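You operate a simulated robot arm through the tools that you are given. There is no shell and no other tool. Be economical: measure what you need, move in short steps, check, and stop when the job is done.

The job below is to be done with a simulated robot arm. You get a single attempt, and the scene is never put back.

Task
Put the red polish from the shaker back in its slot and run the pink one twice on medium.
Fine: leave it clamped in the shaker.

Only the result counts: the job must be done as asked and must still hold three seconds after the hand-in. Knocking over, shifting, dropping, spilling or breaking anything else fails it.

Robot
A 7-joint arm with a two-finger parallel gripper, fixed in place. Base frame: the origin is at the foot of the arm, x ahead of it, y to its left, z up; the work surface is at about z = 750. Units: mm, degrees, N and s.
Its first joint turns from -166.0 to 166.0 degrees. Payload 4.4 kg.
The TCP is the grasp point between the finger pads, 23 mm short of the fingertips. In the tool frame z runs along the fingers and y along their closing line. Largest opening 94 mm; finger width 38, thickness 10; the body of the gripper, 54 by 96 mm, starts 39 mm behind the TCP.
Orientation is that of the tool frame in the base frame, as a unit quaternion [x, y, z, w]. With the fingers straight down and closing along the base's y, the tool's x points along the base's -x, its y along +y and its z along -z.

Tools
- The arm moves only by the tool servo_tool. Its argument "motion" is one flat list of numbers, 7 for each row, row after row: the shift along the tool's x, y, z in units of 150 mm (1.0 is 150 mm), then the turn, a rotation vector about the tool's x, y, z in units of 120 degrees (1.0 is 120 degrees), then the opening, from 0 (shut) to 1 (fully open). In form: [tx, ty, tz, rx, ry, rz, hand, tx, ty, tz, rx, ry, rz, hand, ...]. A call has 1 to 20 rows; each row is the pose to reach, as a shift and turn from the pose commanded when the call began, along the tool's axes at that moment. A call with a number of a shift or a turn outside -1 to 1 is refused whole. Each row takes 0.2 s and may step no farther than 50 mm and 8.6 degrees from the row before; otherwise, or with a gripper value out of range, the whole call is refused. A pose out of reach is approached as far as the arm can. The call stops where the force on the tool passes 70 N (or 10 N more than at its start, if that is more) or the arm is blocked; 0.2 s more then pass. The fingers move at their own pace (about 72 mm/s each) and stop on an object; they squeeze with about 28 N. The grip force told is the motor's: it shows also when the fingers shut on nothing. Time passes only in rows, and 0.2 s behind the last, so rows that repeat a pose let the fingers close. It gives the time, the measured TCP pose, the force on the tool (base axes), the opening and the grip force at its end, in the units of the frame above (readings bear some noise), with the torque about the TCP (base axes, N m) and any sound that the robot's microphone picked up.
- Cameras (640 x 400 px; columns grow to the right, rows downward): "scene" is fixed at [220.2, -651.3, 1533.7]; the picture's right is [0.87, -0.49, 0.00], its down [-0.23, -0.40, -0.89] and it looks along [0.44, 0.77, -0.46] (base axes); focal length 336 px, centre (320, 200). "wrist" rides on the gripper at [86, 16, -75] in the tool frame; the picture's right is [-0.18, 0.98, 0.00], its down [-0.58, -0.11, -0.81] and it looks along [-0.79, -0.15, 0.59] (tool axes); focal length 243 px, centre (320, 200). There is no depth. A picture from a camera that has moved, and an enlarged one, comes with that camera's place and axes in the base frame and with its lens.
- grab_frame(camera): a new picture of that camera. It takes no simulated time.
- close_up(camera, box): a new picture of the part [left, top, right, bottom] of that camera's present view, enlarged. It takes no simulated time.
- close_job(): hands the job in; it is judged then, once.

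Work in short steps. Places have to be worked out from the pictures, the camera data and where the tool is seen: move nearer, look again, correct. Check each grasp and each placing, and mend what went wrong. You have 120 turns and 84 pictures in all, those below and enlarged ones among them. Open the gripper and draw the arm clear of the work before you hand the job in, unless the task says otherwise; then end with one line.

The tools are called after "Call:" as name(argument=value, ...) on one line, values as JSON. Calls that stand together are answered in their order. servo_tool: Moves the arm, as the interface text tells. Its arguments: {"type":"object","properties":{"motion":{"type":"array"}},"required":["motion"]} The other tools are called the same way: grab_frame (camera) takes a picture; close_up (camera, box) takes an enlarged picture of a part of a camera's view; close_job () hands the job in.

At the start:

```text
time_s: 0.0
tool_pos: [755.2, 346.5, 1191.1]
tool_rot: [0.0, 1.0, -0.001, -0.001]
ft_force: [0.0, -0.5, -0.6]
ft_torque: [0.03, 0.0, -0.01]
grip_width: 94.1
grip_force: 0.0
```

scene: 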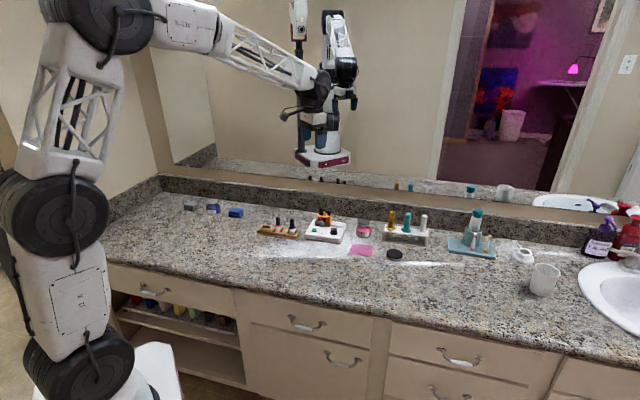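
wrist: 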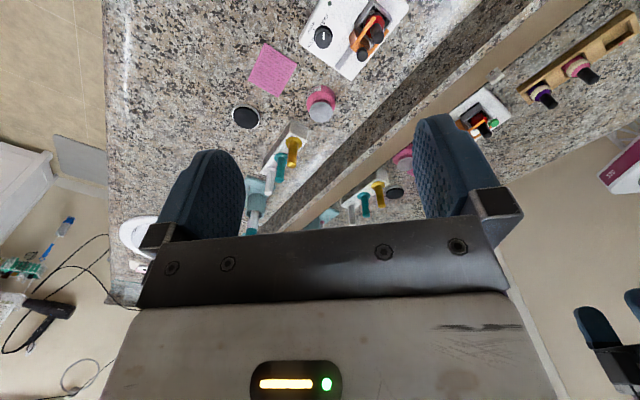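

The scene shows a shaker (white base, orange clamp), a wooden rack on its left, and other items. I look closer at them.

Call:
close_up(camera="scene", box=[250, 200, 380, 260])

Call:
close_up(camera="wrist", box=[230, 0, 430, 125])

```text
4.92 times, centred on (315, 230) of scene
camera zoom: at [220.2, -651.3, 1533.7], right [0.87, -0.49, 0.0], down [-0.23, -0.4, -0.89], along [0.44, 0.77, -0.46], focal length 1656 px, centre (345, 52)
```

zoom: 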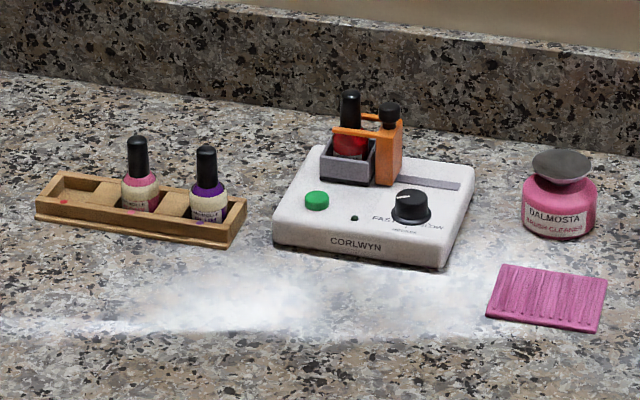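

```text
3.20 times, centred on (330, 62) of wrist
camera zoom: at [668.2, 362.8, 1267.7], right [0.18, 0.98, 0.0], down [0.58, -0.11, 0.81], along [0.79, -0.15, -0.59], focal length 776 px, centre (288, 640)
```

zoom: 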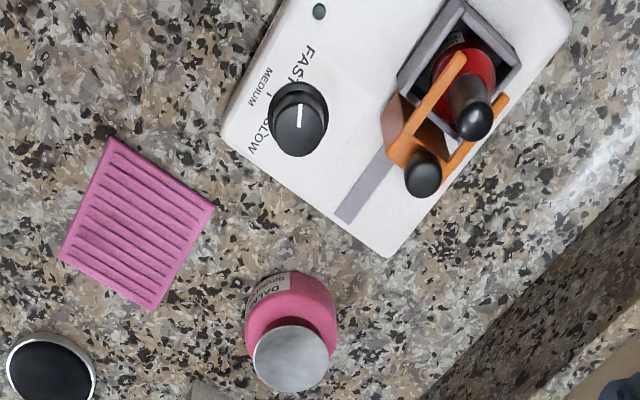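

I shift the hand back, left and down, to see rack and shaker together from nearer.

Call:
servo_tool(motion=[0.2, 0.1, 0.18, 0, 0, 0, 1, 0.4, 0.2, 0.36, 0, 0, 0, 1, 0.6, 0.3, 0.54, 0, 0, 0, 1, 0.8, 0.4, 0.72, 0, 0, 0, 1, 1.0, 0.5, 0.9, 0, 0, 0, 1])

Call:
grab_frame(camera="wrist")

```text
time_s: 1.2
tool_pos: [604.1, 422.6, 1056.5]
tool_rot: [0.0, 1.0, 0.0, 0.0]
ft_force: [-0.6, 0.0, 0.3]
ft_torque: [0.0, 0.0, 0.0]
grip_width: 94.0
grip_force: 0.1
```

```text
79 pictures are left
camera wrist: at [517.5, 439.7, 1132.7], right [0.18, 0.98, 0.0], down [0.58, -0.11, 0.81], along [0.79, -0.15, -0.59], focal length 243 px, centre (320, 200)
```

wrist: 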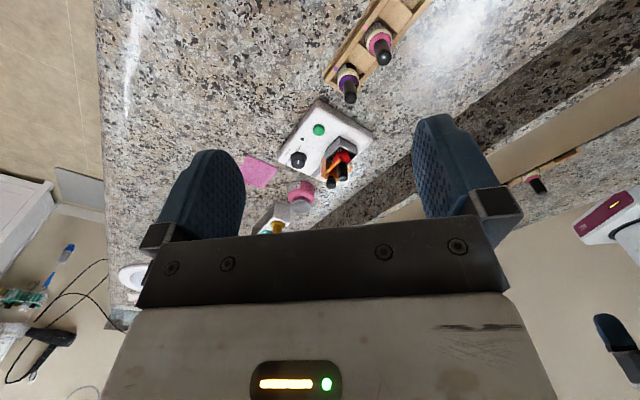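

Call:
close_up(camera="wrist", box=[270, 90, 390, 195])

Call:
close_up(camera="wrist", box=[310, 0, 440, 110])

```text
3.81 times, centred on (330, 142) of wrist
camera zoom: at [517.5, 439.7, 1132.7], right [0.18, 0.98, 0.0], down [0.58, -0.11, 0.81], along [0.79, -0.15, -0.59], focal length 924 px, centre (282, 419)
```

zoom: 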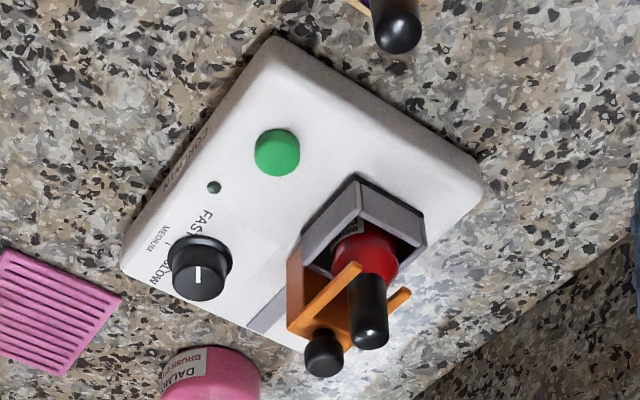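

```text
3.64 times, centred on (375, 55) of wrist
camera zoom: at [517.5, 439.7, 1132.7], right [0.18, 0.98, 0.0], down [0.58, -0.11, 0.81], along [0.79, -0.15, -0.59], focal length 882 px, centre (120, 727)
```

zoom: 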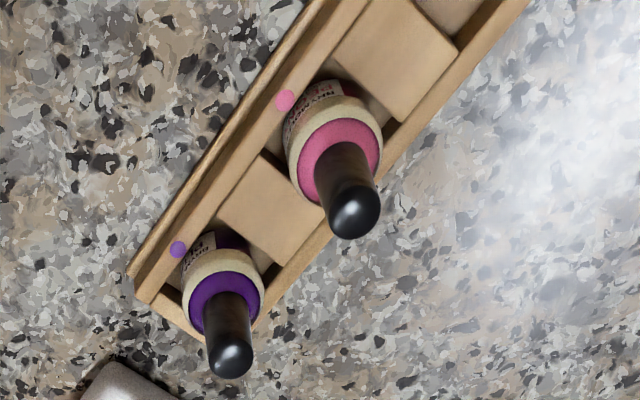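

The shaker is at about (835,385), turned about -43°, with its clamp sliding along u=(0.73,-0.68). I turn the hand to line up with it and come nearer for a closer look at the dial and clamp.

Call:
servo_tool(motion=[-0.167, 0.017, 0.117, 0, 0, 0.0597, 1, -0.333, 0.033, 0.233, 0, 0, 0.1193, 1, -0.5, 0.05, 0.35, 0, 0, 0.179, 1, -0.667, 0.067, 0.467, 0, 0, 0.2387, 1, -0.833, 0.083, 0.583, 0, 0, 0.2983, 1, -1.0, 0.1, 0.7, 0, 0, 0.358, 1])

Call:
grab_frame(camera="wrist")

```text
time_s: 2.6
tool_pos: [755.5, 437.2, 952.9]
tool_rot: [0.367, 0.93, 0.001, 0.001]
ft_force: [0.0, 0.5, -0.1]
ft_torque: [-0.02, 0.02, 0.01]
grip_width: 93.8
grip_force: 0.1
```

```text
76 pictures are left
camera wrist: at [703.3, 507.0, 1027.8], right [0.81, 0.59, 0.0], down [0.35, -0.48, 0.81], along [0.48, -0.65, -0.59], focal length 243 px, centre (320, 200)
```

wrist: 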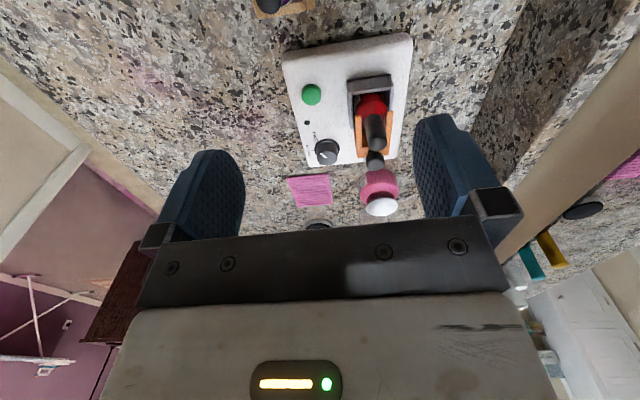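

Call:
close_up(camera="wrist", box=[270, 25, 430, 185])

Call:
close_up(camera="wrist", box=[295, 110, 355, 170])

Call:
close_up(camera="scene", box=[300, 205, 350, 245])

```text
2.50 times, centred on (350, 105) of wrist
camera zoom: at [703.3, 507.0, 1027.8], right [0.81, 0.59, 0.0], down [0.35, -0.48, 0.81], along [0.48, -0.65, -0.59], focal length 606 px, centre (245, 438)
```

zoom: 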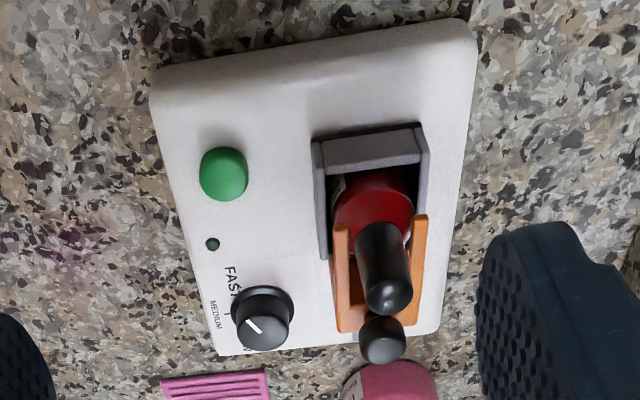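

```text
6.67 times, centred on (325, 140) of wrist
camera zoom: at [703.3, 507.0, 1027.8], right [0.81, 0.59, 0.0], down [0.35, -0.48, 0.81], along [0.48, -0.65, -0.59], focal length 1618 px, centre (287, 600)
```

zoom: 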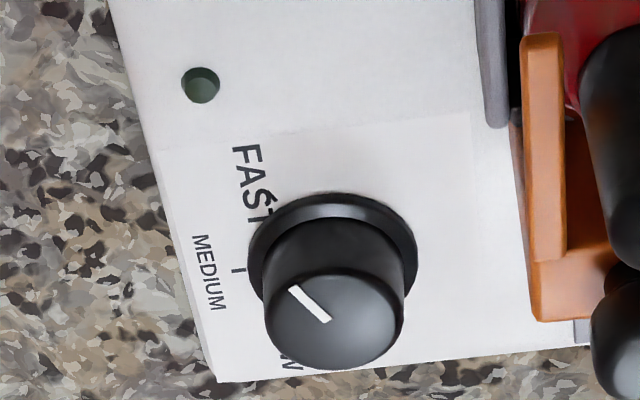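

```text
10.00 times, centred on (325, 225) of scene
camera zoom: at [220.2, -651.3, 1533.7], right [0.87, -0.49, 0.0], down [-0.23, -0.4, -0.89], along [0.44, 0.77, -0.46], focal length 3364 px, centre (270, -50)
```

zoom: 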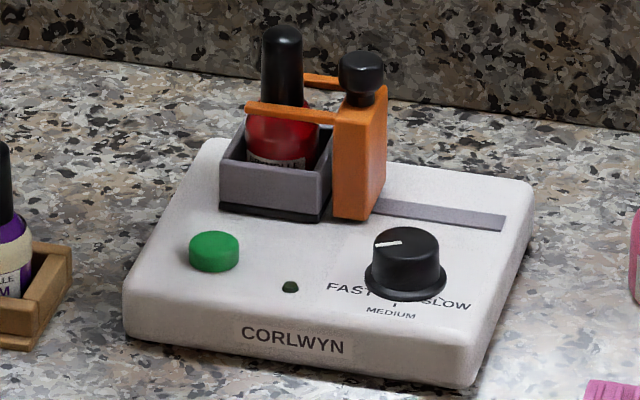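

The dial is at about (840,334), top at z≈799, pointing at FAST (168°), and MEDIUM is about 60° anticlockwise from it seen from above. I set the dial first: hover over it and check.

Call:
servo_tool(motion=[-0.294, -0.039, 0, 0, 0, 0, 0.5, -0.588, -0.079, 0, 0, 0, 0, 0.5, -0.882, -0.118, 0, 0, 0, 0, 0.5, -0.882, -0.118, 0.25, 0, 0, 0, 0.5, -0.882, -0.118, 0.5, 0, 0, 0, 0.5])

Call:
grab_frame(camera="wrist")

Call:
close_up(camera="scene", box=[270, 160, 390, 250])

```text
time_s: 3.8
tool_pos: [840.1, 331.1, 880.0]
tool_rot: [0.367, 0.93, 0.001, -0.001]
ft_force: [-0.6, 0.0, 0.6]
ft_torque: [0.0, 0.0, -0.03]
grip_width: 47.2
grip_force: 0.0
```

```text
72 pictures are left
camera wrist: at [787.7, 401.7, 955.0], right [0.8, 0.59, 0.0], down [0.35, -0.48, 0.81], along [0.48, -0.65, -0.59], focal length 243 px, centre (320, 200)
```

wrist: 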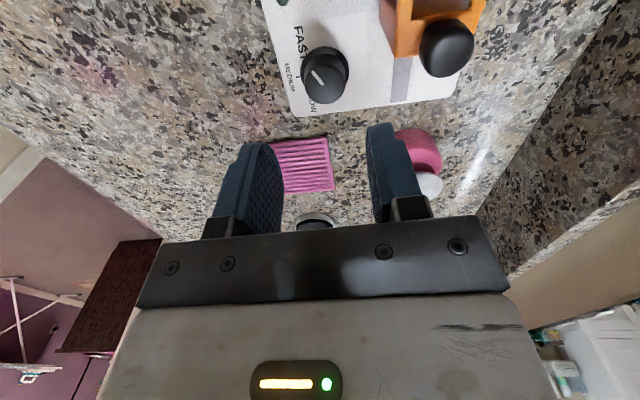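

```text
4.44 times, centred on (330, 205) of scene
camera zoom: at [220.2, -651.3, 1533.7], right [0.87, -0.49, 0.0], down [-0.23, -0.4, -0.89], along [0.44, 0.77, -0.46], focal length 1495 px, centre (276, 178)
```

zoom: 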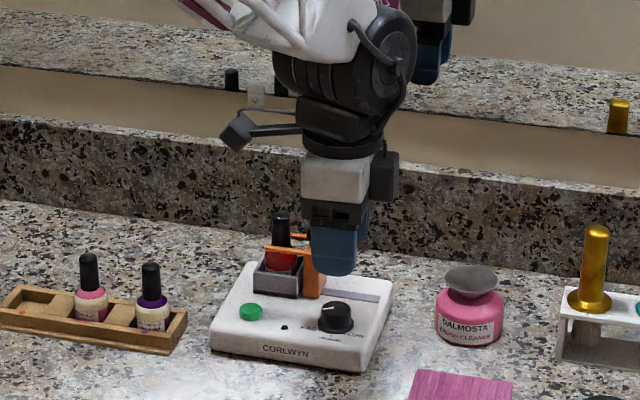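

The dial estimate refines to (839,336). I correct laterally and descend until the fingertips straddle the dial top.

Call:
servo_tool(motion=[0.028, 0.02, 0.12, 0, 0, 0, 0.5, 0.028, 0.02, 0.24, 0, 0, 0, 0.5, 0.028, 0.02, 0.34, 0, 0, 0, 0.5, 0.028, 0.02, 0.43, 0, 0, 0, 0.5])

Call:
grab_frame(camera="wrist")

Call:
close_up(camera="scene", box=[290, 190, 370, 250])

```text
time_s: 4.8
tool_pos: [838.4, 338.7, 814.2]
tool_rot: [0.366, 0.931, 0.002, 0.002]
ft_force: [-9.6, -7.6, 22.2]
ft_torque: [1.46, -0.64, 0.32]
grip_width: 47.2
grip_force: 0.1
```

```text
70 pictures are left
camera wrist: at [786.2, 408.9, 889.6], right [0.8, 0.59, 0.0], down [0.35, -0.48, 0.81], along [0.48, -0.65, -0.59], focal length 243 px, centre (320, 200)
```

wrist: 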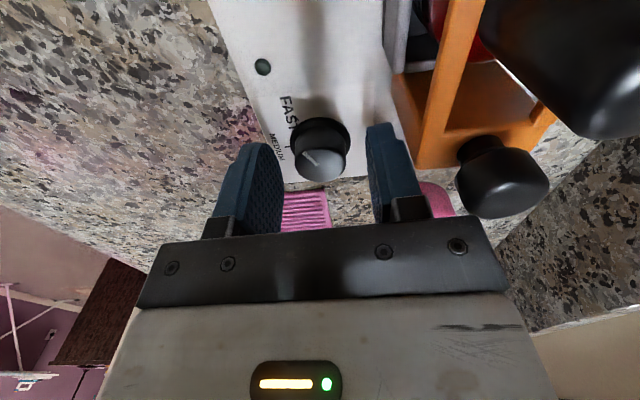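

```text
6.67 times, centred on (330, 220) of scene
camera zoom: at [220.2, -651.3, 1533.7], right [0.87, -0.49, 0.0], down [-0.23, -0.4, -0.89], along [0.44, 0.77, -0.46], focal length 2243 px, centre (253, 67)
```

zoom: 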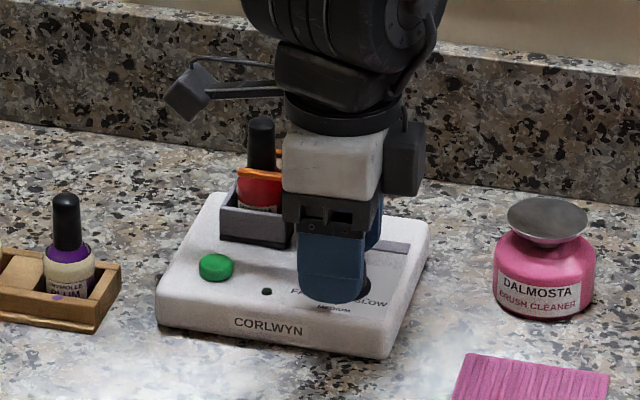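

A force of 22 N shows the gripper body touching the clamp knob. I lift straight up at once and then turn the hand 90° so its narrow side faces the clamp.

Call:
servo_tool(motion=[0, 0, -0.1, 0, 0, 0, 0.5, 0, 0, -0.35, 0, 0, 0, 0.5, 0, 0, -0.6, 0, 0, 0, 0.5])

Call:
close_up(camera="scene", box=[300, 205, 350, 245])

```text
time_s: 5.6
tool_pos: [841.0, 337.3, 904.0]
tool_rot: [0.366, 0.93, -0.001, 0.0]
ft_force: [-0.4, -0.2, -0.3]
ft_torque: [-0.05, -0.01, 0.01]
grip_width: 46.8
grip_force: 0.0
```

```text
10.00 times, centred on (325, 225) of scene
camera zoom: at [220.2, -651.3, 1533.7], right [0.87, -0.49, 0.0], down [-0.23, -0.4, -0.89], along [0.44, 0.77, -0.46], focal length 3364 px, centre (270, -50)
```

zoom: 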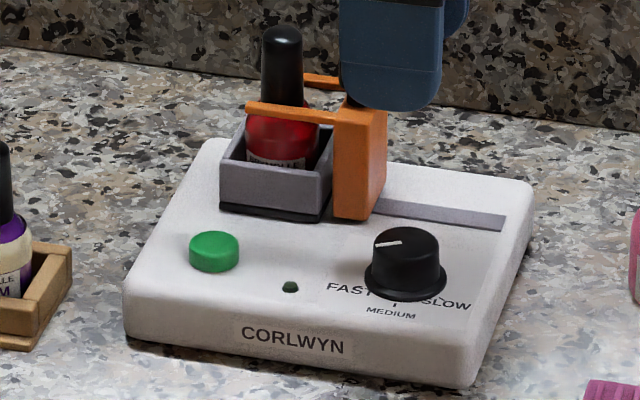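

Nothing shifted. Turning the hand 90°.

Call:
servo_tool(motion=[0, 0, 0, 0, 0, -0.07, 0.5, 0, 0, 0, 0, 0, -0.14, 0.5, 0, 0, 0, 0, 0, -0.21, 0.5, 0, 0, 0, 0, 0, -0.28, 0.5, 0, 0, 0, 0, 0, -0.35, 0.5, 0, 0, 0, 0, 0, -0.42, 0.5, 0, 0, 0, 0, 0, -0.49, 0.5, 0, 0, 0, 0, 0, -0.56, 0.5, 0, 0, 0, 0, 0, -0.63, 0.5, 0, 0, 0, 0, 0, -0.69, 0.5, 0, 0, 0, 0, 0, -0.75, 0.5])

Call:
grab_frame(camera="wrist")

```text
time_s: 8.0
tool_pos: [838.4, 338.9, 901.5]
tool_rot: [-0.4, 0.917, 0.0, 0.0]
ft_force: [-0.6, 0.0, 0.9]
ft_torque: [-0.02, 0.03, -0.03]
grip_width: 46.8
grip_force: 0.1
```

```text
67 pictures are left
camera wrist: at [767.3, 285.9, 978.0], right [-0.6, 0.8, 0.0], down [0.48, 0.35, 0.81], along [0.65, 0.48, -0.59], focal length 243 px, centre (320, 200)
```

wrist: 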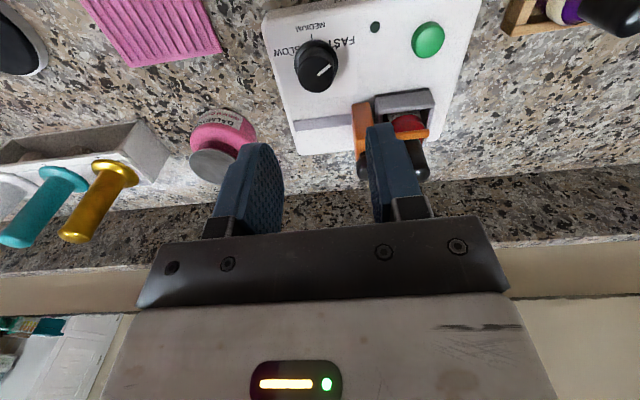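

Call:
close_up(camera="wrist", box=[265, 10, 365, 110])

```text
4.00 times, centred on (315, 60) of wrist
camera zoom: at [767.3, 285.9, 978.0], right [-0.6, 0.8, 0.0], down [0.48, 0.35, 0.81], along [0.65, 0.48, -0.59], focal length 970 px, centre (340, 760)
```

zoom: 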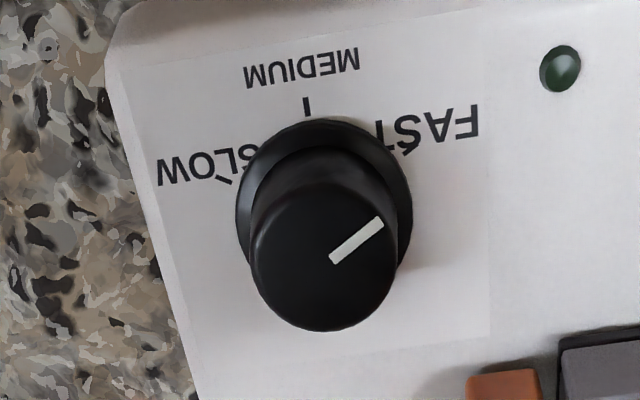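

The dial centre is confirmed at (839.8,336.5), the pointer at about 165°, the MEDIUM tick at about 227°. I descend over it with this new orientation.

Call:
servo_tool(motion=[0.006, -0.016, 0.15, 0, 0, 0, 0.5, 0.006, -0.016, 0.3, 0, 0, 0, 0.5, 0.006, -0.016, 0.45, 0, 0, 0, 0.5, 0.006, -0.016, 0.55, 0, 0, 0, 0.5, 0.006, -0.016, 0.61, 0, 0, 0, 0.5])

Call:
grab_frame(camera="wrist")

```text
time_s: 9.2
tool_pos: [840.8, 337.0, 811.8]
tool_rot: [-0.399, 0.917, 0.0, 0.0]
ft_force: [0.9, -0.8, 0.1]
ft_torque: [-0.02, -0.02, -0.04]
grip_width: 47.1
grip_force: 0.0
```

```text
65 pictures are left
camera wrist: at [768.7, 285.1, 887.1], right [-0.59, 0.8, 0.0], down [0.48, 0.35, 0.81], along [0.65, 0.48, -0.59], focal length 243 px, centre (320, 200)
```

wrist: 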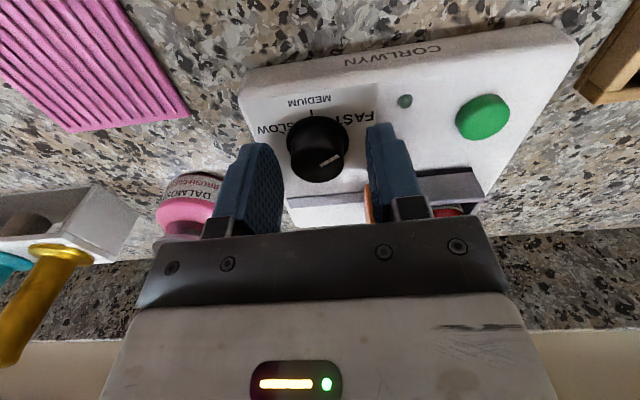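

No contact and the dial is centred between the fingers. I lower 6 mm and close.

Call:
servo_tool(motion=[0, 0, 0.04, 0, 0, 0, 0.5, 0, 0, 0.04, 0, 0, 0, 0.3, 0, 0, 0.04, 0, 0, 0, 0.2, 0, 0, 0.04, 0, 0, 0, 0.2])

```text
time_s: 10.2
tool_pos: [840.5, 336.6, 804.5]
tool_rot: [-0.399, 0.917, 0.0, 0.001]
ft_force: [36.0, -21.3, -10.0]
ft_torque: [0.47, -0.81, 0.17]
grip_width: 27.6
grip_force: 44.7
```

Gripped at 27.6 mm but off-centre: a sideways force of ~42 N towards +u. I shift the hand in that direction slightly to relieve it.

Call:
servo_tool(motion=[0, -0.008, 0, 0, 0, 0, 0.2, 0, -0.008, 0, 0, 0, 0, 0.2])

```text
time_s: 10.8
tool_pos: [840.6, 335.8, 804.8]
tool_rot: [-0.399, 0.917, -0.001, -0.001]
ft_force: [14.7, -17.6, 2.9]
ft_torque: [0.16, -0.3, 0.19]
grip_width: 27.4
grip_force: 45.1
```

Call:
servo_tool(motion=[0, -0.007, 0, 0, 0, 0, 0.2, 0, -0.007, 0, 0, 0, 0, 0.2])

Call:
close_up(camera="scene", box=[290, 190, 370, 250])

```text
time_s: 11.4
tool_pos: [840.0, 335.6, 805.3]
tool_rot: [-0.4, 0.917, 0.0, 0.0]
ft_force: [-17.1, 5.5, 18.1]
ft_torque: [-0.59, 0.84, 0.17]
grip_width: 27.3
grip_force: 45.3
```

```text
6.67 times, centred on (330, 220) of scene
camera zoom: at [220.2, -651.3, 1533.7], right [0.87, -0.49, 0.0], down [-0.23, -0.4, -0.89], along [0.44, 0.77, -0.46], focal length 2243 px, centre (253, 67)
```

zoom: 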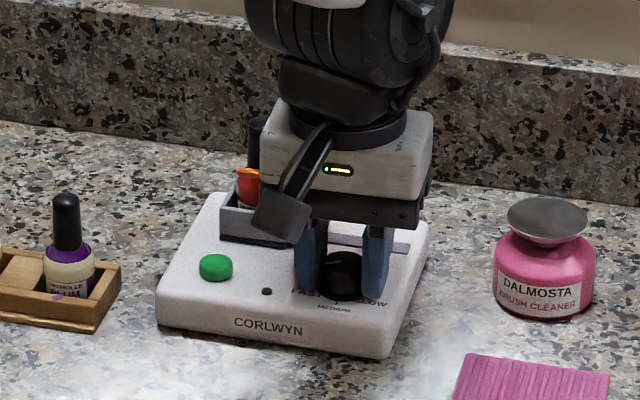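

Now nearly centred and the shaker hasn't moved. I turn the dial 60° anticlockwise from above.

Call:
servo_tool(motion=[0, 0.003, 0, 0, 0, 0, 0.2, 0, 0.003, 0, 0, 0, -0.0625, 0.2, 0, 0.003, 0, 0, 0, -0.125, 0.2, 0, 0.003, 0, 0, 0, -0.1875, 0.2, 0, 0.003, 0, 0, 0, -0.25, 0.2, 0, 0.003, 0, 0, 0, -0.3125, 0.2, 0, 0.003, 0, 0, 0, -0.375, 0.2, 0, 0.003, 0, 0, 0, -0.4375, 0.2, 0, 0.003, 0, 0, 0, -0.5, 0.2])

Call:
grab_frame(camera="wrist")

```text
time_s: 13.4
tool_pos: [841.5, 332.3, 803.7]
tool_rot: [0.805, -0.594, 0.0, 0.001]
ft_force: [-15.9, -12.4, 16.7]
ft_torque: [0.09, 0.44, 0.0]
grip_width: 27.3
grip_force: 8.9
```

```text
63 pictures are left
camera wrist: at [851.3, 246.0, 880.9], right [-0.99, -0.11, 0.0], down [-0.07, 0.59, 0.81], along [-0.09, 0.8, -0.59], focal length 243 px, centre (320, 200)
```

wrist: 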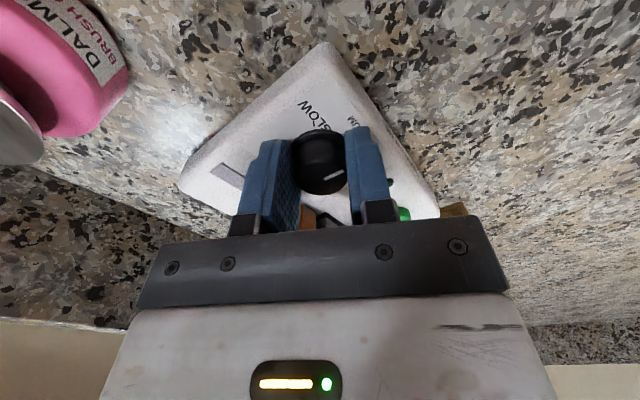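

The dial turned with the hand. I release and lift clear to check the pointer.

Call:
servo_tool(motion=[0, 0, 0, 0, 0, 0, 0.48, 0, 0, 0, 0, 0, 0, 0.48, 0, 0, -0.2, 0, 0, 0, 0.48, 0, 0, -0.5, 0, 0, 0, 0.48, 0, 0, -0.8, 0, 0, 0, 0.48])

Call:
close_up(camera="scene", box=[300, 205, 350, 245])

Call:
grab_frame(camera="wrist")

```text
time_s: 14.6
tool_pos: [839.8, 333.5, 923.4]
tool_rot: [0.803, -0.596, -0.001, 0.0]
ft_force: [0.1, 0.1, -1.3]
ft_torque: [0.01, 0.02, -0.01]
grip_width: 45.0
grip_force: 0.0
```

```text
10.00 times, centred on (325, 225) of scene
camera zoom: at [220.2, -651.3, 1533.7], right [0.87, -0.49, 0.0], down [-0.23, -0.4, -0.89], along [0.44, 0.77, -0.46], focal length 3364 px, centre (270, -50)
```

zoom: 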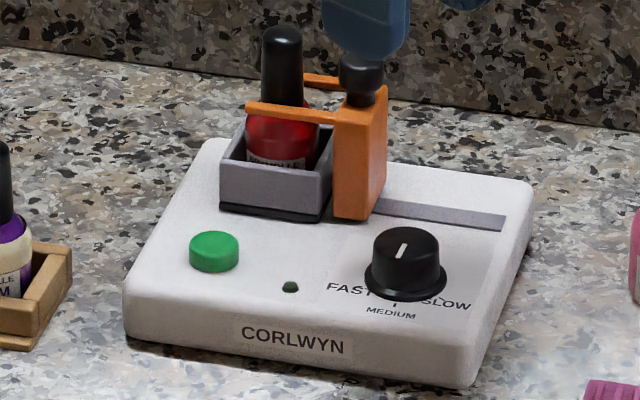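

```text
61 pictures are left
camera wrist: at [850.0, 247.6, 999.9], right [-0.99, -0.11, 0.0], down [-0.06, 0.59, 0.81], along [-0.09, 0.8, -0.59], focal length 243 px, centre (320, 200)
```

wrist: 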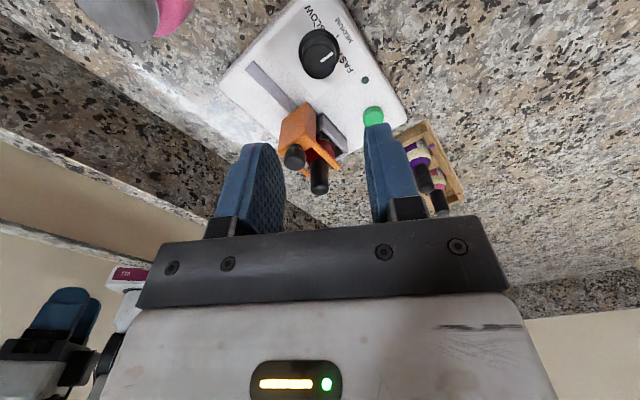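

The pointer now sits at about 227°, at MEDIUM, and the shaker has not moved. Next the clamp: turn the hand back towards yaw -45° (two parts), then straddle the clamp knob.

Call:
servo_tool(motion=[0, 0, 0, 0, 0, 0.0667, 0.5, 0, 0, 0, 0, 0, 0.1333, 0.5, 0, 0, 0, 0, 0, 0.2, 0.5, 0, 0, 0, 0, 0, 0.2667, 0.5, 0, 0, 0, 0, 0, 0.3333, 0.5, 0, 0, 0, 0, 0, 0.4, 0.5, 0, 0, 0, 0, 0, 0.4667, 0.5, 0, 0, 0, 0, 0, 0.5333, 0.5, 0, 0, 0, 0, 0, 0.6, 0.5, 0, 0, 0, 0, 0, 0.6667, 0.5, 0, 0, 0, 0, 0, 0.7333, 0.5, 0, 0, 0, 0, 0, 0.8, 0.5, 0, 0, 0, 0, 0, 0.8667, 0.5, 0, 0, 0, 0, 0, 0.9333, 0.5, 0, 0, 0, 0, 0, 1.0, 0.5])

```text
time_s: 17.8
tool_pos: [841.0, 333.8, 924.3]
tool_rot: [0.114, 0.993, 0.0, -0.001]
ft_force: [-0.3, -0.7, 0.8]
ft_torque: [-0.02, 0.06, 0.0]
grip_width: 47.2
grip_force: 0.1
```

Call:
servo_tool(motion=[-0.004, 0.1, 0, 0, 0, 0.0665, 0.5, -0.009, 0.2, 0, 0, 0, 0.133, 0.5, -0.013, 0.3, 0, 0, 0, 0.2, 0.5, -0.018, 0.409, 0, 0, 0, 0.266, 0.5, -0.018, 0.409, 0.15, 0, 0, 0.266, 0.5])

Call:
grab_frame(camera="wrist")

Call:
close_up(camera="scene", box=[300, 185, 370, 240])

```text
time_s: 19.0
tool_pos: [858.5, 393.4, 900.1]
tool_rot: [0.383, 0.924, 0.0, 0.001]
ft_force: [0.3, 0.2, 0.1]
ft_torque: [-0.01, 0.03, 0.01]
grip_width: 47.2
grip_force: 0.0
```

```text
60 pictures are left
camera wrist: at [808.0, 466.7, 976.7], right [0.82, 0.57, 0.0], down [0.33, -0.49, 0.81], along [0.46, -0.66, -0.59], focal length 243 px, centre (320, 200)
```

wrist: 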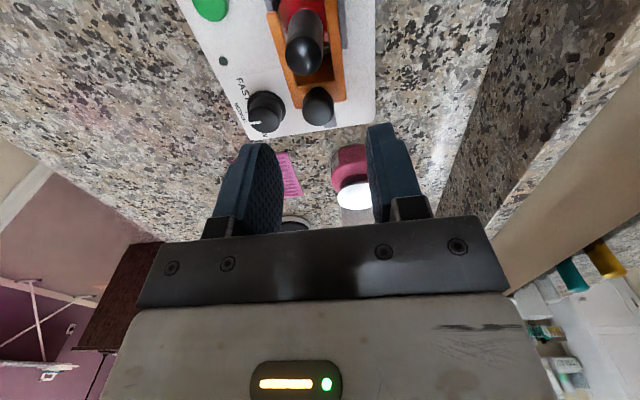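

```text
7.27 times, centred on (335, 212) of scene
camera zoom: at [220.2, -651.3, 1533.7], right [0.87, -0.49, 0.0], down [-0.23, -0.4, -0.89], along [0.44, 0.77, -0.46], focal length 2447 px, centre (211, 109)
```

zoom: 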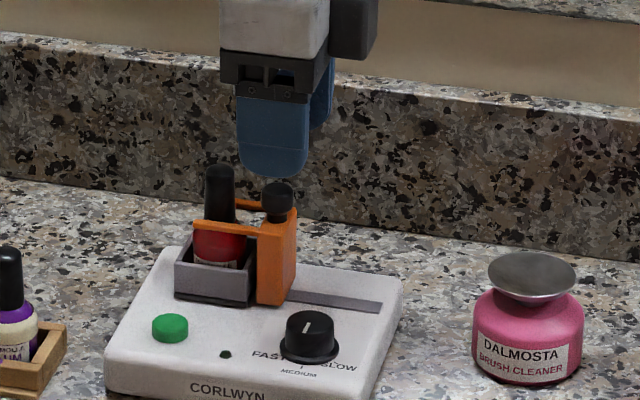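

The knob is centred between the fingers in the closing direction. I descend to z≈856 so the tips sit just above the orange arms, then close.

Call:
servo_tool(motion=[0, 0, 0.15, 0, 0, 0, 0.5, 0, 0, 0.29, 0, 0, 0, 0.5, 0, 0, 0.29, 0, 0, 0, 0.25, 0, 0, 0.29, 0, 0, 0, 0.1, 0, 0, 0.29, 0, 0, 0, 0.1])

Call:
close_up(camera="scene", box=[300, 185, 370, 240])

```text
time_s: 20.2
tool_pos: [856.9, 395.3, 858.5]
tool_rot: [0.382, 0.924, 0.0, -0.001]
ft_force: [6.5, 5.7, 0.4]
ft_torque: [-0.03, -0.2, -0.06]
grip_width: 17.5
grip_force: 44.5
```

```text
7.27 times, centred on (335, 212) of scene
camera zoom: at [220.2, -651.3, 1533.7], right [0.87, -0.49, 0.0], down [-0.23, -0.4, -0.89], along [0.44, 0.77, -0.46], focal length 2447 px, centre (211, 109)
```

zoom: 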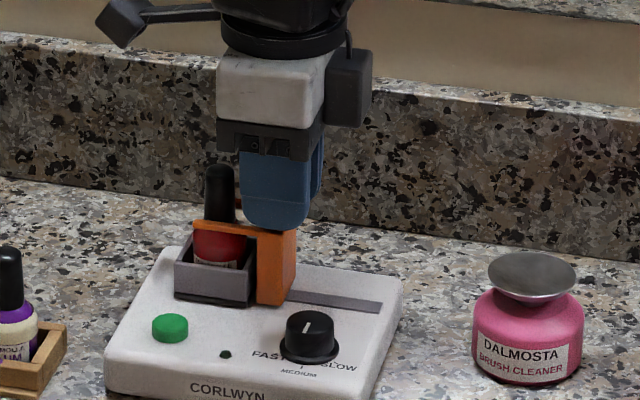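

The knob is held (17.5 mm). I slide it along +u (tool -x) in small steps.

Call:
servo_tool(motion=[-0.03, 0, 0, 0, 0, 0, 0.1, -0.06, 0, 0, 0, 0, 0, 0.1, -0.09, 0, 0, 0, 0, 0, 0.1, -0.12, 0, 0, 0, 0, 0, 0.1])

Call:
close_up(camera="scene", box=[300, 185, 370, 240])

```text
time_s: 21.2
tool_pos: [870.0, 381.5, 859.2]
tool_rot: [0.381, 0.925, 0.0, 0.0]
ft_force: [3.2, 4.5, 1.6]
ft_torque: [-0.22, -0.33, -0.02]
grip_width: 17.4
grip_force: 45.1
```

```text
7.27 times, centred on (335, 212) of scene
camera zoom: at [220.2, -651.3, 1533.7], right [0.87, -0.49, 0.0], down [-0.23, -0.4, -0.89], along [0.44, 0.77, -0.46], focal length 2447 px, centre (211, 109)
```

zoom: 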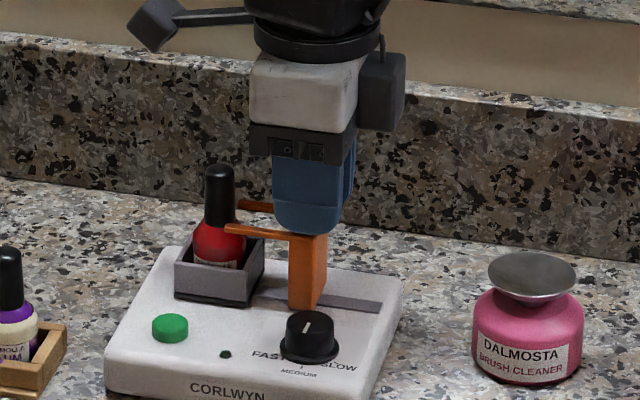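

It slides freely. I continue 26 mm more, towards the slot's end.

Call:
servo_tool(motion=[-0.04, 0, 0, 0, 0, 0, 0.1, -0.08, 0, 0, 0, 0, 0, 0.1, -0.12, 0, 0, 0, 0, 0, 0.1, -0.15, 0, 0, 0, 0, 0, 0.1, -0.173, 0, 0, 0, 0, 0, 0.1])

Call:
close_up(camera="scene", box=[300, 185, 370, 240])

```text
time_s: 22.4
tool_pos: [887.5, 364.0, 858.4]
tool_rot: [0.382, 0.924, 0.0, 0.0]
ft_force: [-21.2, 35.8, 6.3]
ft_torque: [0.65, 0.18, 0.0]
grip_width: 17.1
grip_force: 44.8
```

```text
7.27 times, centred on (335, 212) of scene
camera zoom: at [220.2, -651.3, 1533.7], right [0.87, -0.49, 0.0], down [-0.23, -0.4, -0.89], along [0.44, 0.77, -0.46], focal length 2447 px, centre (211, 109)
```

zoom: 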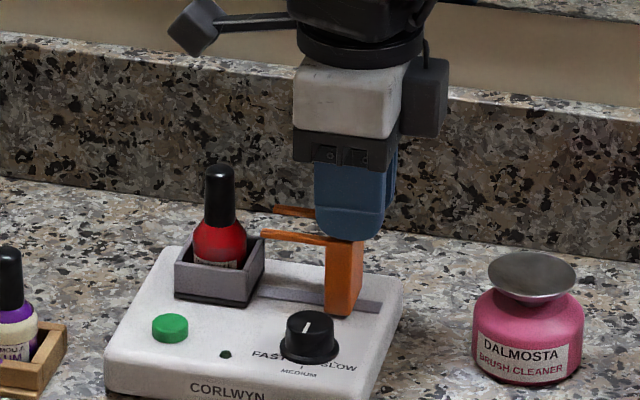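

The clamp has reached its stop (41 N); the shaker hasn't moved. I ease off, release, and lift.

Call:
servo_tool(motion=[0.012, 0, 0, 0, 0, 0, 0.1, 0.012, 0, 0, 0, 0, 0, 0.45, 0.012, 0, 0, 0, 0, 0, 0.45, 0.012, 0, -0.2, 0, 0, 0, 0.45, 0.012, 0, -0.5, 0, 0, 0, 0.45])

Call:
grab_frame(camera="wrist")

Call:
close_up(camera="scene", box=[300, 205, 350, 245])

```text
time_s: 23.6
tool_pos: [888.2, 364.2, 930.3]
tool_rot: [0.382, 0.924, -0.001, 0.0]
ft_force: [-0.5, 0.1, -0.4]
ft_torque: [-0.02, 0.02, 0.0]
grip_width: 42.4
grip_force: 0.0
```

```text
55 pictures are left
camera wrist: at [837.7, 438.1, 1006.7], right [0.82, 0.57, 0.0], down [0.34, -0.49, 0.81], along [0.46, -0.66, -0.59], focal length 243 px, centre (320, 200)
```

wrist: 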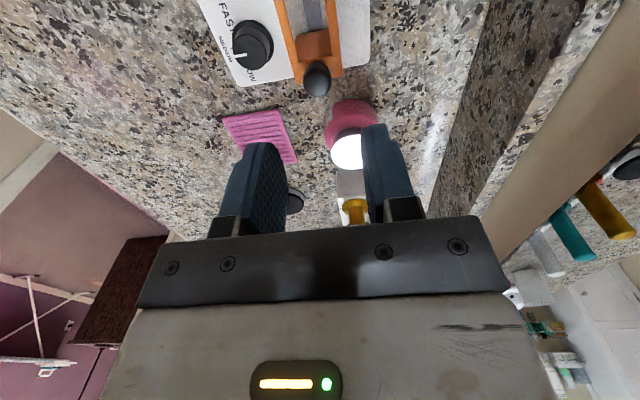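

```text
10.00 times, centred on (325, 225) of scene
camera zoom: at [220.2, -651.3, 1533.7], right [0.87, -0.49, 0.0], down [-0.23, -0.4, -0.89], along [0.44, 0.77, -0.46], focal length 3364 px, centre (270, -50)
```

zoom: 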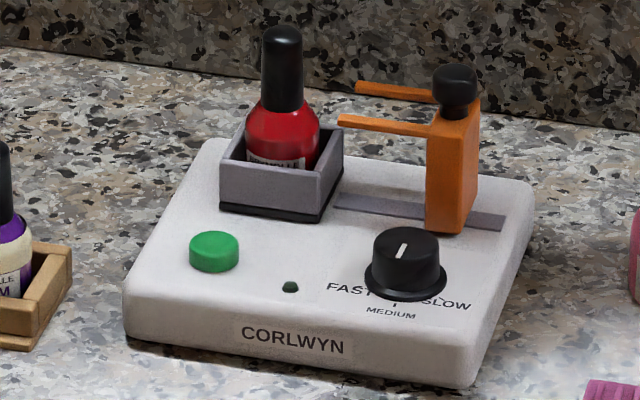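

The red bottle is free. I move over its cap at about (831,420), opening moderate.

Call:
servo_tool(motion=[0.267, -0.003, 0, 0, 0, 0, 0.45, 0.533, -0.007, 0, 0, 0, 0, 0.45, 0.533, -0.007, 0.17, 0, 0, 0, 0.45])

Call:
grab_frame(camera="wrist")

Call:
close_up(camera="scene", box=[260, 180, 350, 245])

```text
time_s: 24.4
tool_pos: [828.7, 421.7, 909.6]
tool_rot: [0.382, 0.924, 0.0, 0.0]
ft_force: [0.2, 0.3, -0.6]
ft_torque: [0.02, -0.01, -0.02]
grip_width: 42.4
grip_force: 0.0
```

```text
53 pictures are left
camera wrist: at [778.9, 493.3, 984.2], right [0.82, 0.57, 0.0], down [0.33, -0.49, 0.81], along [0.46, -0.66, -0.59], focal length 243 px, centre (320, 200)
```

wrist: 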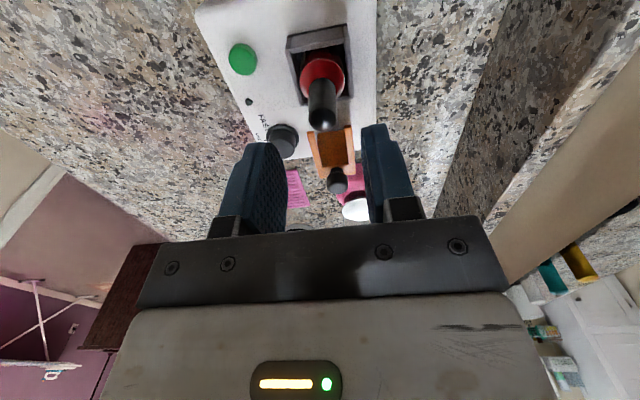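

```text
6.15 times, centred on (305, 212) of scene
camera zoom: at [220.2, -651.3, 1533.7], right [0.87, -0.49, 0.0], down [-0.23, -0.4, -0.89], along [0.44, 0.77, -0.46], focal length 2070 px, centre (412, 123)
```

zoom: 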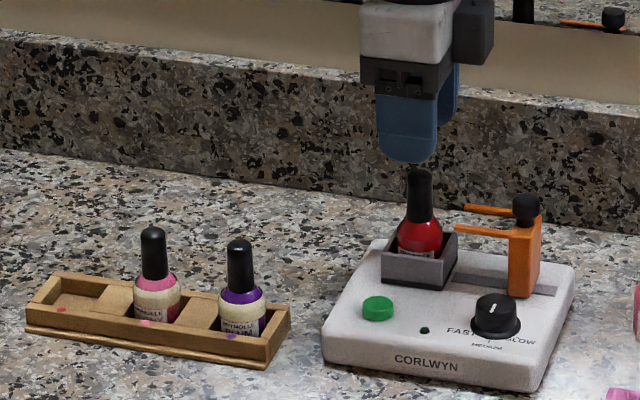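

The cap refines to (831.7,419.5). I descend to z≈850 and close on the cap.

Call:
servo_tool(motion=[-0.02, 0.003, 0.15, 0, 0, 0, 0.45, -0.02, 0.003, 0.3, 0, 0, 0, 0.45, -0.02, 0.003, 0.397, 0, 0, 0, 0.45, -0.02, 0.003, 0.397, 0, 0, 0, 0.2, -0.02, 0.003, 0.397, 0, 0, 0, 0.05, -0.02, 0.003, 0.397, 0, 0, 0, 0.05])

Call:
close_up(camera="scene", box=[260, 180, 350, 245])

```text
time_s: 25.8
tool_pos: [832.6, 417.8, 849.6]
tool_rot: [0.382, 0.924, 0.001, 0.0]
ft_force: [0.8, -0.1, 15.0]
ft_torque: [0.05, 0.02, -0.02]
grip_width: 16.7
grip_force: 28.2
```

```text
6.15 times, centred on (305, 212) of scene
camera zoom: at [220.2, -651.3, 1533.7], right [0.87, -0.49, 0.0], down [-0.23, -0.4, -0.89], along [0.44, 0.77, -0.46], focal length 2070 px, centre (412, 123)
```

zoom: 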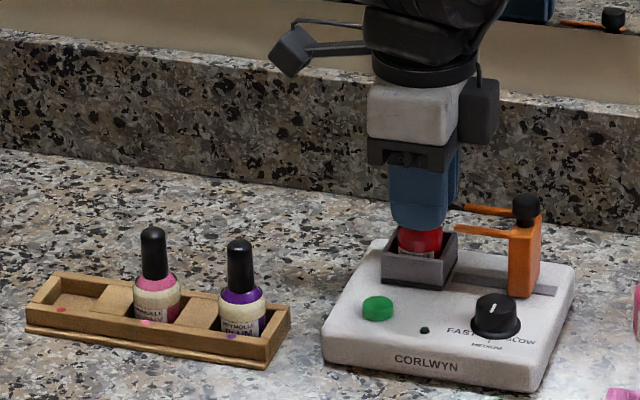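

Cap gripped (16.7 mm). I lift straight up 110 mm.

Call:
servo_tool(motion=[0, 0, -0.05, 0, 0, 0, 0.05, 0, 0, -0.15, 0, 0, 0, 0.05, 0, 0, -0.3, 0, 0, 0, 0.05, 0, 0, -0.5, 0, 0, 0, 0.05, 0, 0, -0.75, 0, 0, 0, 0.05])

Call:
close_up(camera="scene", box=[260, 150, 360, 245])

Call:
close_up(camera="wrist", box=[220, 0, 420, 220])

```text
time_s: 27.0
tool_pos: [832.3, 418.4, 958.7]
tool_rot: [0.382, 0.924, -0.002, 0.0]
ft_force: [-0.2, 0.3, -1.1]
ft_torque: [-0.01, 0.01, -0.03]
grip_width: 16.9
grip_force: 27.9
```

```text
4.21 times, centred on (310, 198) of scene
camera zoom: at [220.2, -651.3, 1533.7], right [0.87, -0.49, 0.0], down [-0.23, -0.4, -0.89], along [0.44, 0.77, -0.46], focal length 1416 px, centre (362, 210)
```

zoom: 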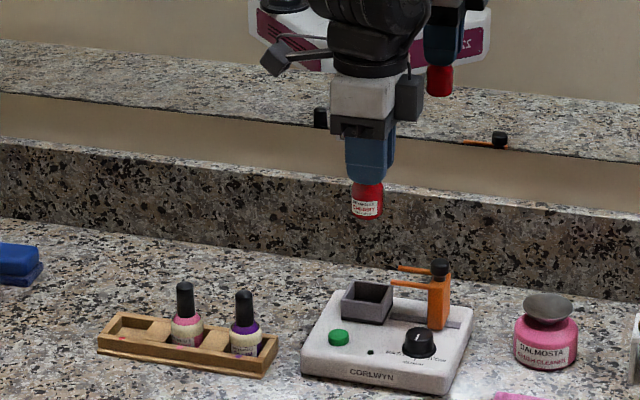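

```text
1.82 times, centred on (320, 110) of wrist
camera zoom: at [782.2, 490.6, 1035.4], right [0.82, 0.57, 0.0], down [0.34, -0.49, 0.81], along [0.46, -0.66, -0.59], focal length 441 px, centre (320, 364)
```

zoom: 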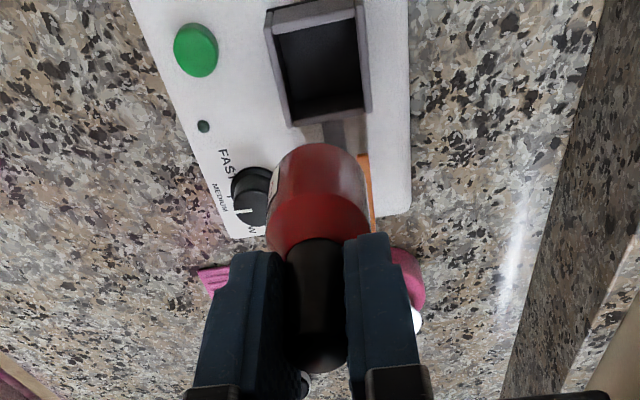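

The red bottle is held upright. I carry it towards and past the rack so the wrist camera can measure the slots.

Call:
servo_tool(motion=[0.23, -0.06, 0, 0, 0, 0, 0.05, 0.46, -0.13, 0, 0, 0, 0, 0.05, 0.7, -0.19, 0, 0, 0, 0, 0.05, 0.93, -0.26, 0, 0, 0, 0, 0.05])

Call:
servo_tool(motion=[0.23, -0.06, 0, 0, 0, 0, 0.05, 0.46, -0.13, 0, 0, 0, 0, 0.05, 0.7, -0.19, 0, 0, 0, 0, 0.05, 0.93, -0.26, 0, 0, 0, 0, 0.05])

Call:
grab_frame(camera="wrist")

```text
time_s: 28.0
tool_pos: [706.3, 490.4, 958.6]
tool_rot: [0.381, 0.924, 0.0, 0.0]
ft_force: [-0.5, 0.2, -0.7]
ft_torque: [-0.04, 0.0, 0.0]
grip_width: 17.1
grip_force: 28.0
```

```text
time_s: 29.0
tool_pos: [579.6, 559.8, 962.7]
tool_rot: [0.382, 0.924, -0.001, 0.0]
ft_force: [0.4, -0.7, -0.3]
ft_torque: [-0.02, -0.03, 0.02]
grip_width: 16.8
grip_force: 27.9
```

```text
48 pictures are left
camera wrist: at [528.7, 632.1, 1037.5], right [0.82, 0.57, 0.0], down [0.33, -0.49, 0.81], along [0.46, -0.66, -0.59], focal length 243 px, centre (320, 200)
```

wrist: 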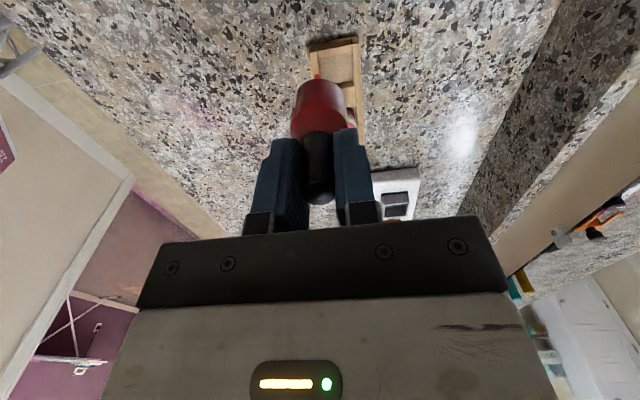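

The bottle hides the rack; I shift 60 mm to the front side for a clear view.

Call:
servo_tool(motion=[0, -0.2, 0, 0, 0, 0, 0.05, 0, -0.4, 0, 0, 0, 0, 0.05])

Call:
close_up(camera="wrist", box=[310, 20, 470, 180])

```text
time_s: 29.6
tool_pos: [537.1, 516.8, 961.3]
tool_rot: [0.382, 0.924, 0.0, 0.0]
ft_force: [-0.6, 0.3, -1.3]
ft_torque: [-0.01, 0.02, -0.02]
grip_width: 16.8
grip_force: 27.9
```

```text
2.50 times, centred on (390, 100) of wrist
camera zoom: at [486.3, 589.9, 1037.7], right [0.82, 0.57, 0.0], down [0.34, -0.49, 0.81], along [0.46, -0.66, -0.59], focal length 606 px, centre (145, 450)
```

zoom: 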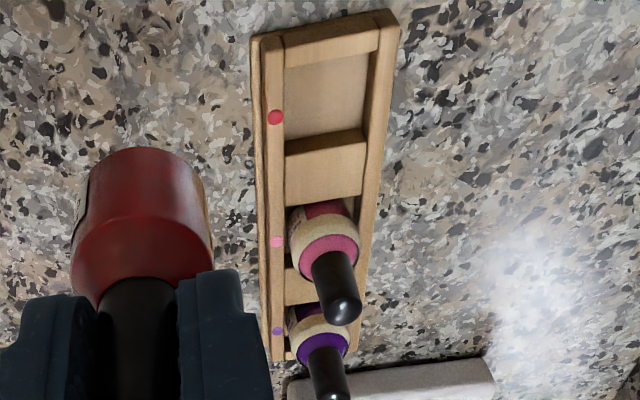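

The red-dot slot centres at about (620,534.5), rim z≈765. I move over it and lower to a hover.

Call:
servo_tool(motion=[-0.157, 0.237, 0, 0, 0, 0, 0.05, -0.314, 0.474, 0, 0, 0, 0, 0.05, -0.314, 0.474, 0.3, 0, 0, 0, 0.05, -0.314, 0.474, 0.6, 0, 0, 0, 0.05])

Call:
close_up(camera="wrist", box=[240, 0, 400, 160])

Call:
close_up(camera="scene", box=[250, 185, 310, 245])

```text
time_s: 30.6
tool_pos: [620.1, 535.8, 873.7]
tool_rot: [0.381, 0.924, 0.0, 0.0]
ft_force: [1.3, -0.1, 0.0]
ft_torque: [-0.03, 0.02, 0.04]
grip_width: 16.9
grip_force: 28.1
```

```text
2.50 times, centred on (320, 80) of wrist
camera zoom: at [569.9, 609.2, 949.1], right [0.82, 0.57, 0.0], down [0.33, -0.49, 0.81], along [0.46, -0.66, -0.59], focal length 606 px, centre (320, 500)
```

zoom: 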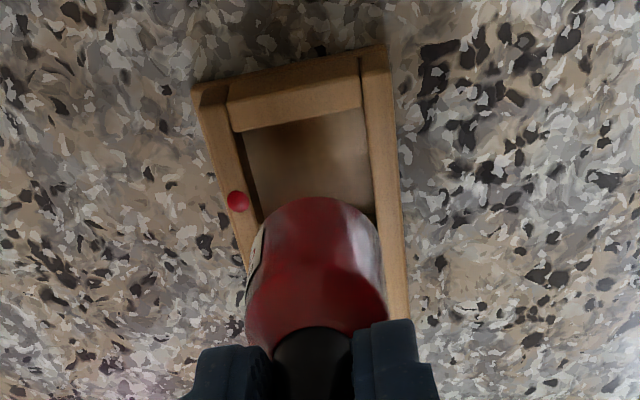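

```text
6.67 times, centred on (280, 215) of scene
camera zoom: at [220.2, -651.3, 1533.7], right [0.87, -0.49, 0.0], down [-0.23, -0.4, -0.89], along [0.44, 0.77, -0.46], focal length 2243 px, centre (587, 100)
```

zoom: 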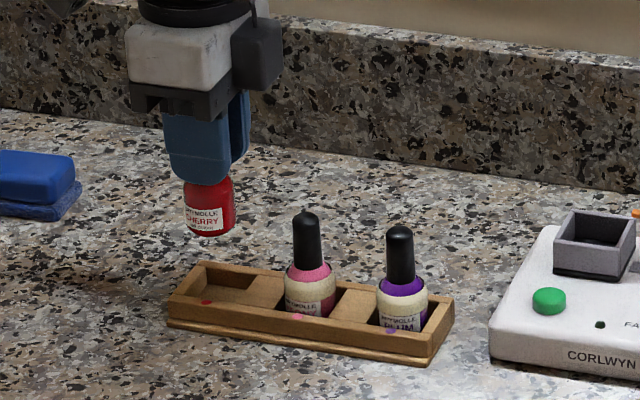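

Estimates agree; the slot centre is about (619.8,533.5). I correct 1 mm and lower the bottle into the pocket.

Call:
servo_tool(motion=[-0.005, -0.008, 0.1, 0, 0, 0, 0.05, -0.005, -0.008, 0.2, 0, 0, 0, 0.05, -0.005, -0.008, 0.28, 0, 0, 0, 0.05])

Call:
close_up(camera="wrist", box=[240, 0, 400, 160])

Call:
close_up(camera="scene", box=[250, 185, 310, 245])

```text
time_s: 31.4
tool_pos: [620.4, 533.3, 830.4]
tool_rot: [0.382, 0.924, 0.0, -0.001]
ft_force: [0.7, 1.0, -0.5]
ft_torque: [-0.01, -0.03, 0.0]
grip_width: 16.8
grip_force: 27.9
```

```text
2.50 times, centred on (320, 80) of wrist
camera zoom: at [570.5, 606.1, 906.1], right [0.82, 0.57, 0.0], down [0.33, -0.49, 0.81], along [0.46, -0.66, -0.59], focal length 606 px, centre (320, 500)
```

zoom: 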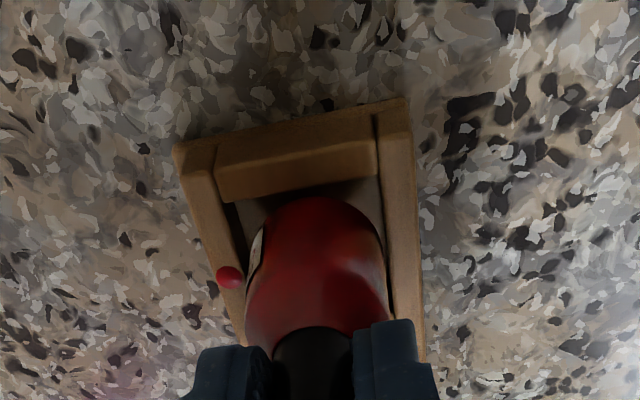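

```text
6.67 times, centred on (280, 215) of scene
camera zoom: at [220.2, -651.3, 1533.7], right [0.87, -0.49, 0.0], down [-0.23, -0.4, -0.89], along [0.44, 0.77, -0.46], focal length 2243 px, centre (587, 100)
```

zoom: 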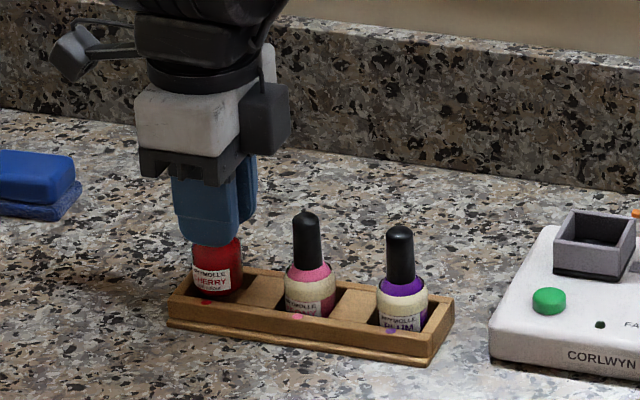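

No contact yet, the bottle is just entering. I continue gently down.

Call:
servo_tool(motion=[0, -0.005, 0.03, 0, 0, 0, 0.05, 0, -0.005, 0.06, 0, 0, 0, 0.05, 0, -0.005, 0.08, 0, 0, 0, 0.05])

```text
time_s: 32.2
tool_pos: [620.8, 532.2, 819.1]
tool_rot: [0.382, 0.924, 0.0, -0.001]
ft_force: [-0.9, -0.7, 3.1]
ft_torque: [-0.03, 0.04, -0.01]
grip_width: 16.6
grip_force: 27.7
```

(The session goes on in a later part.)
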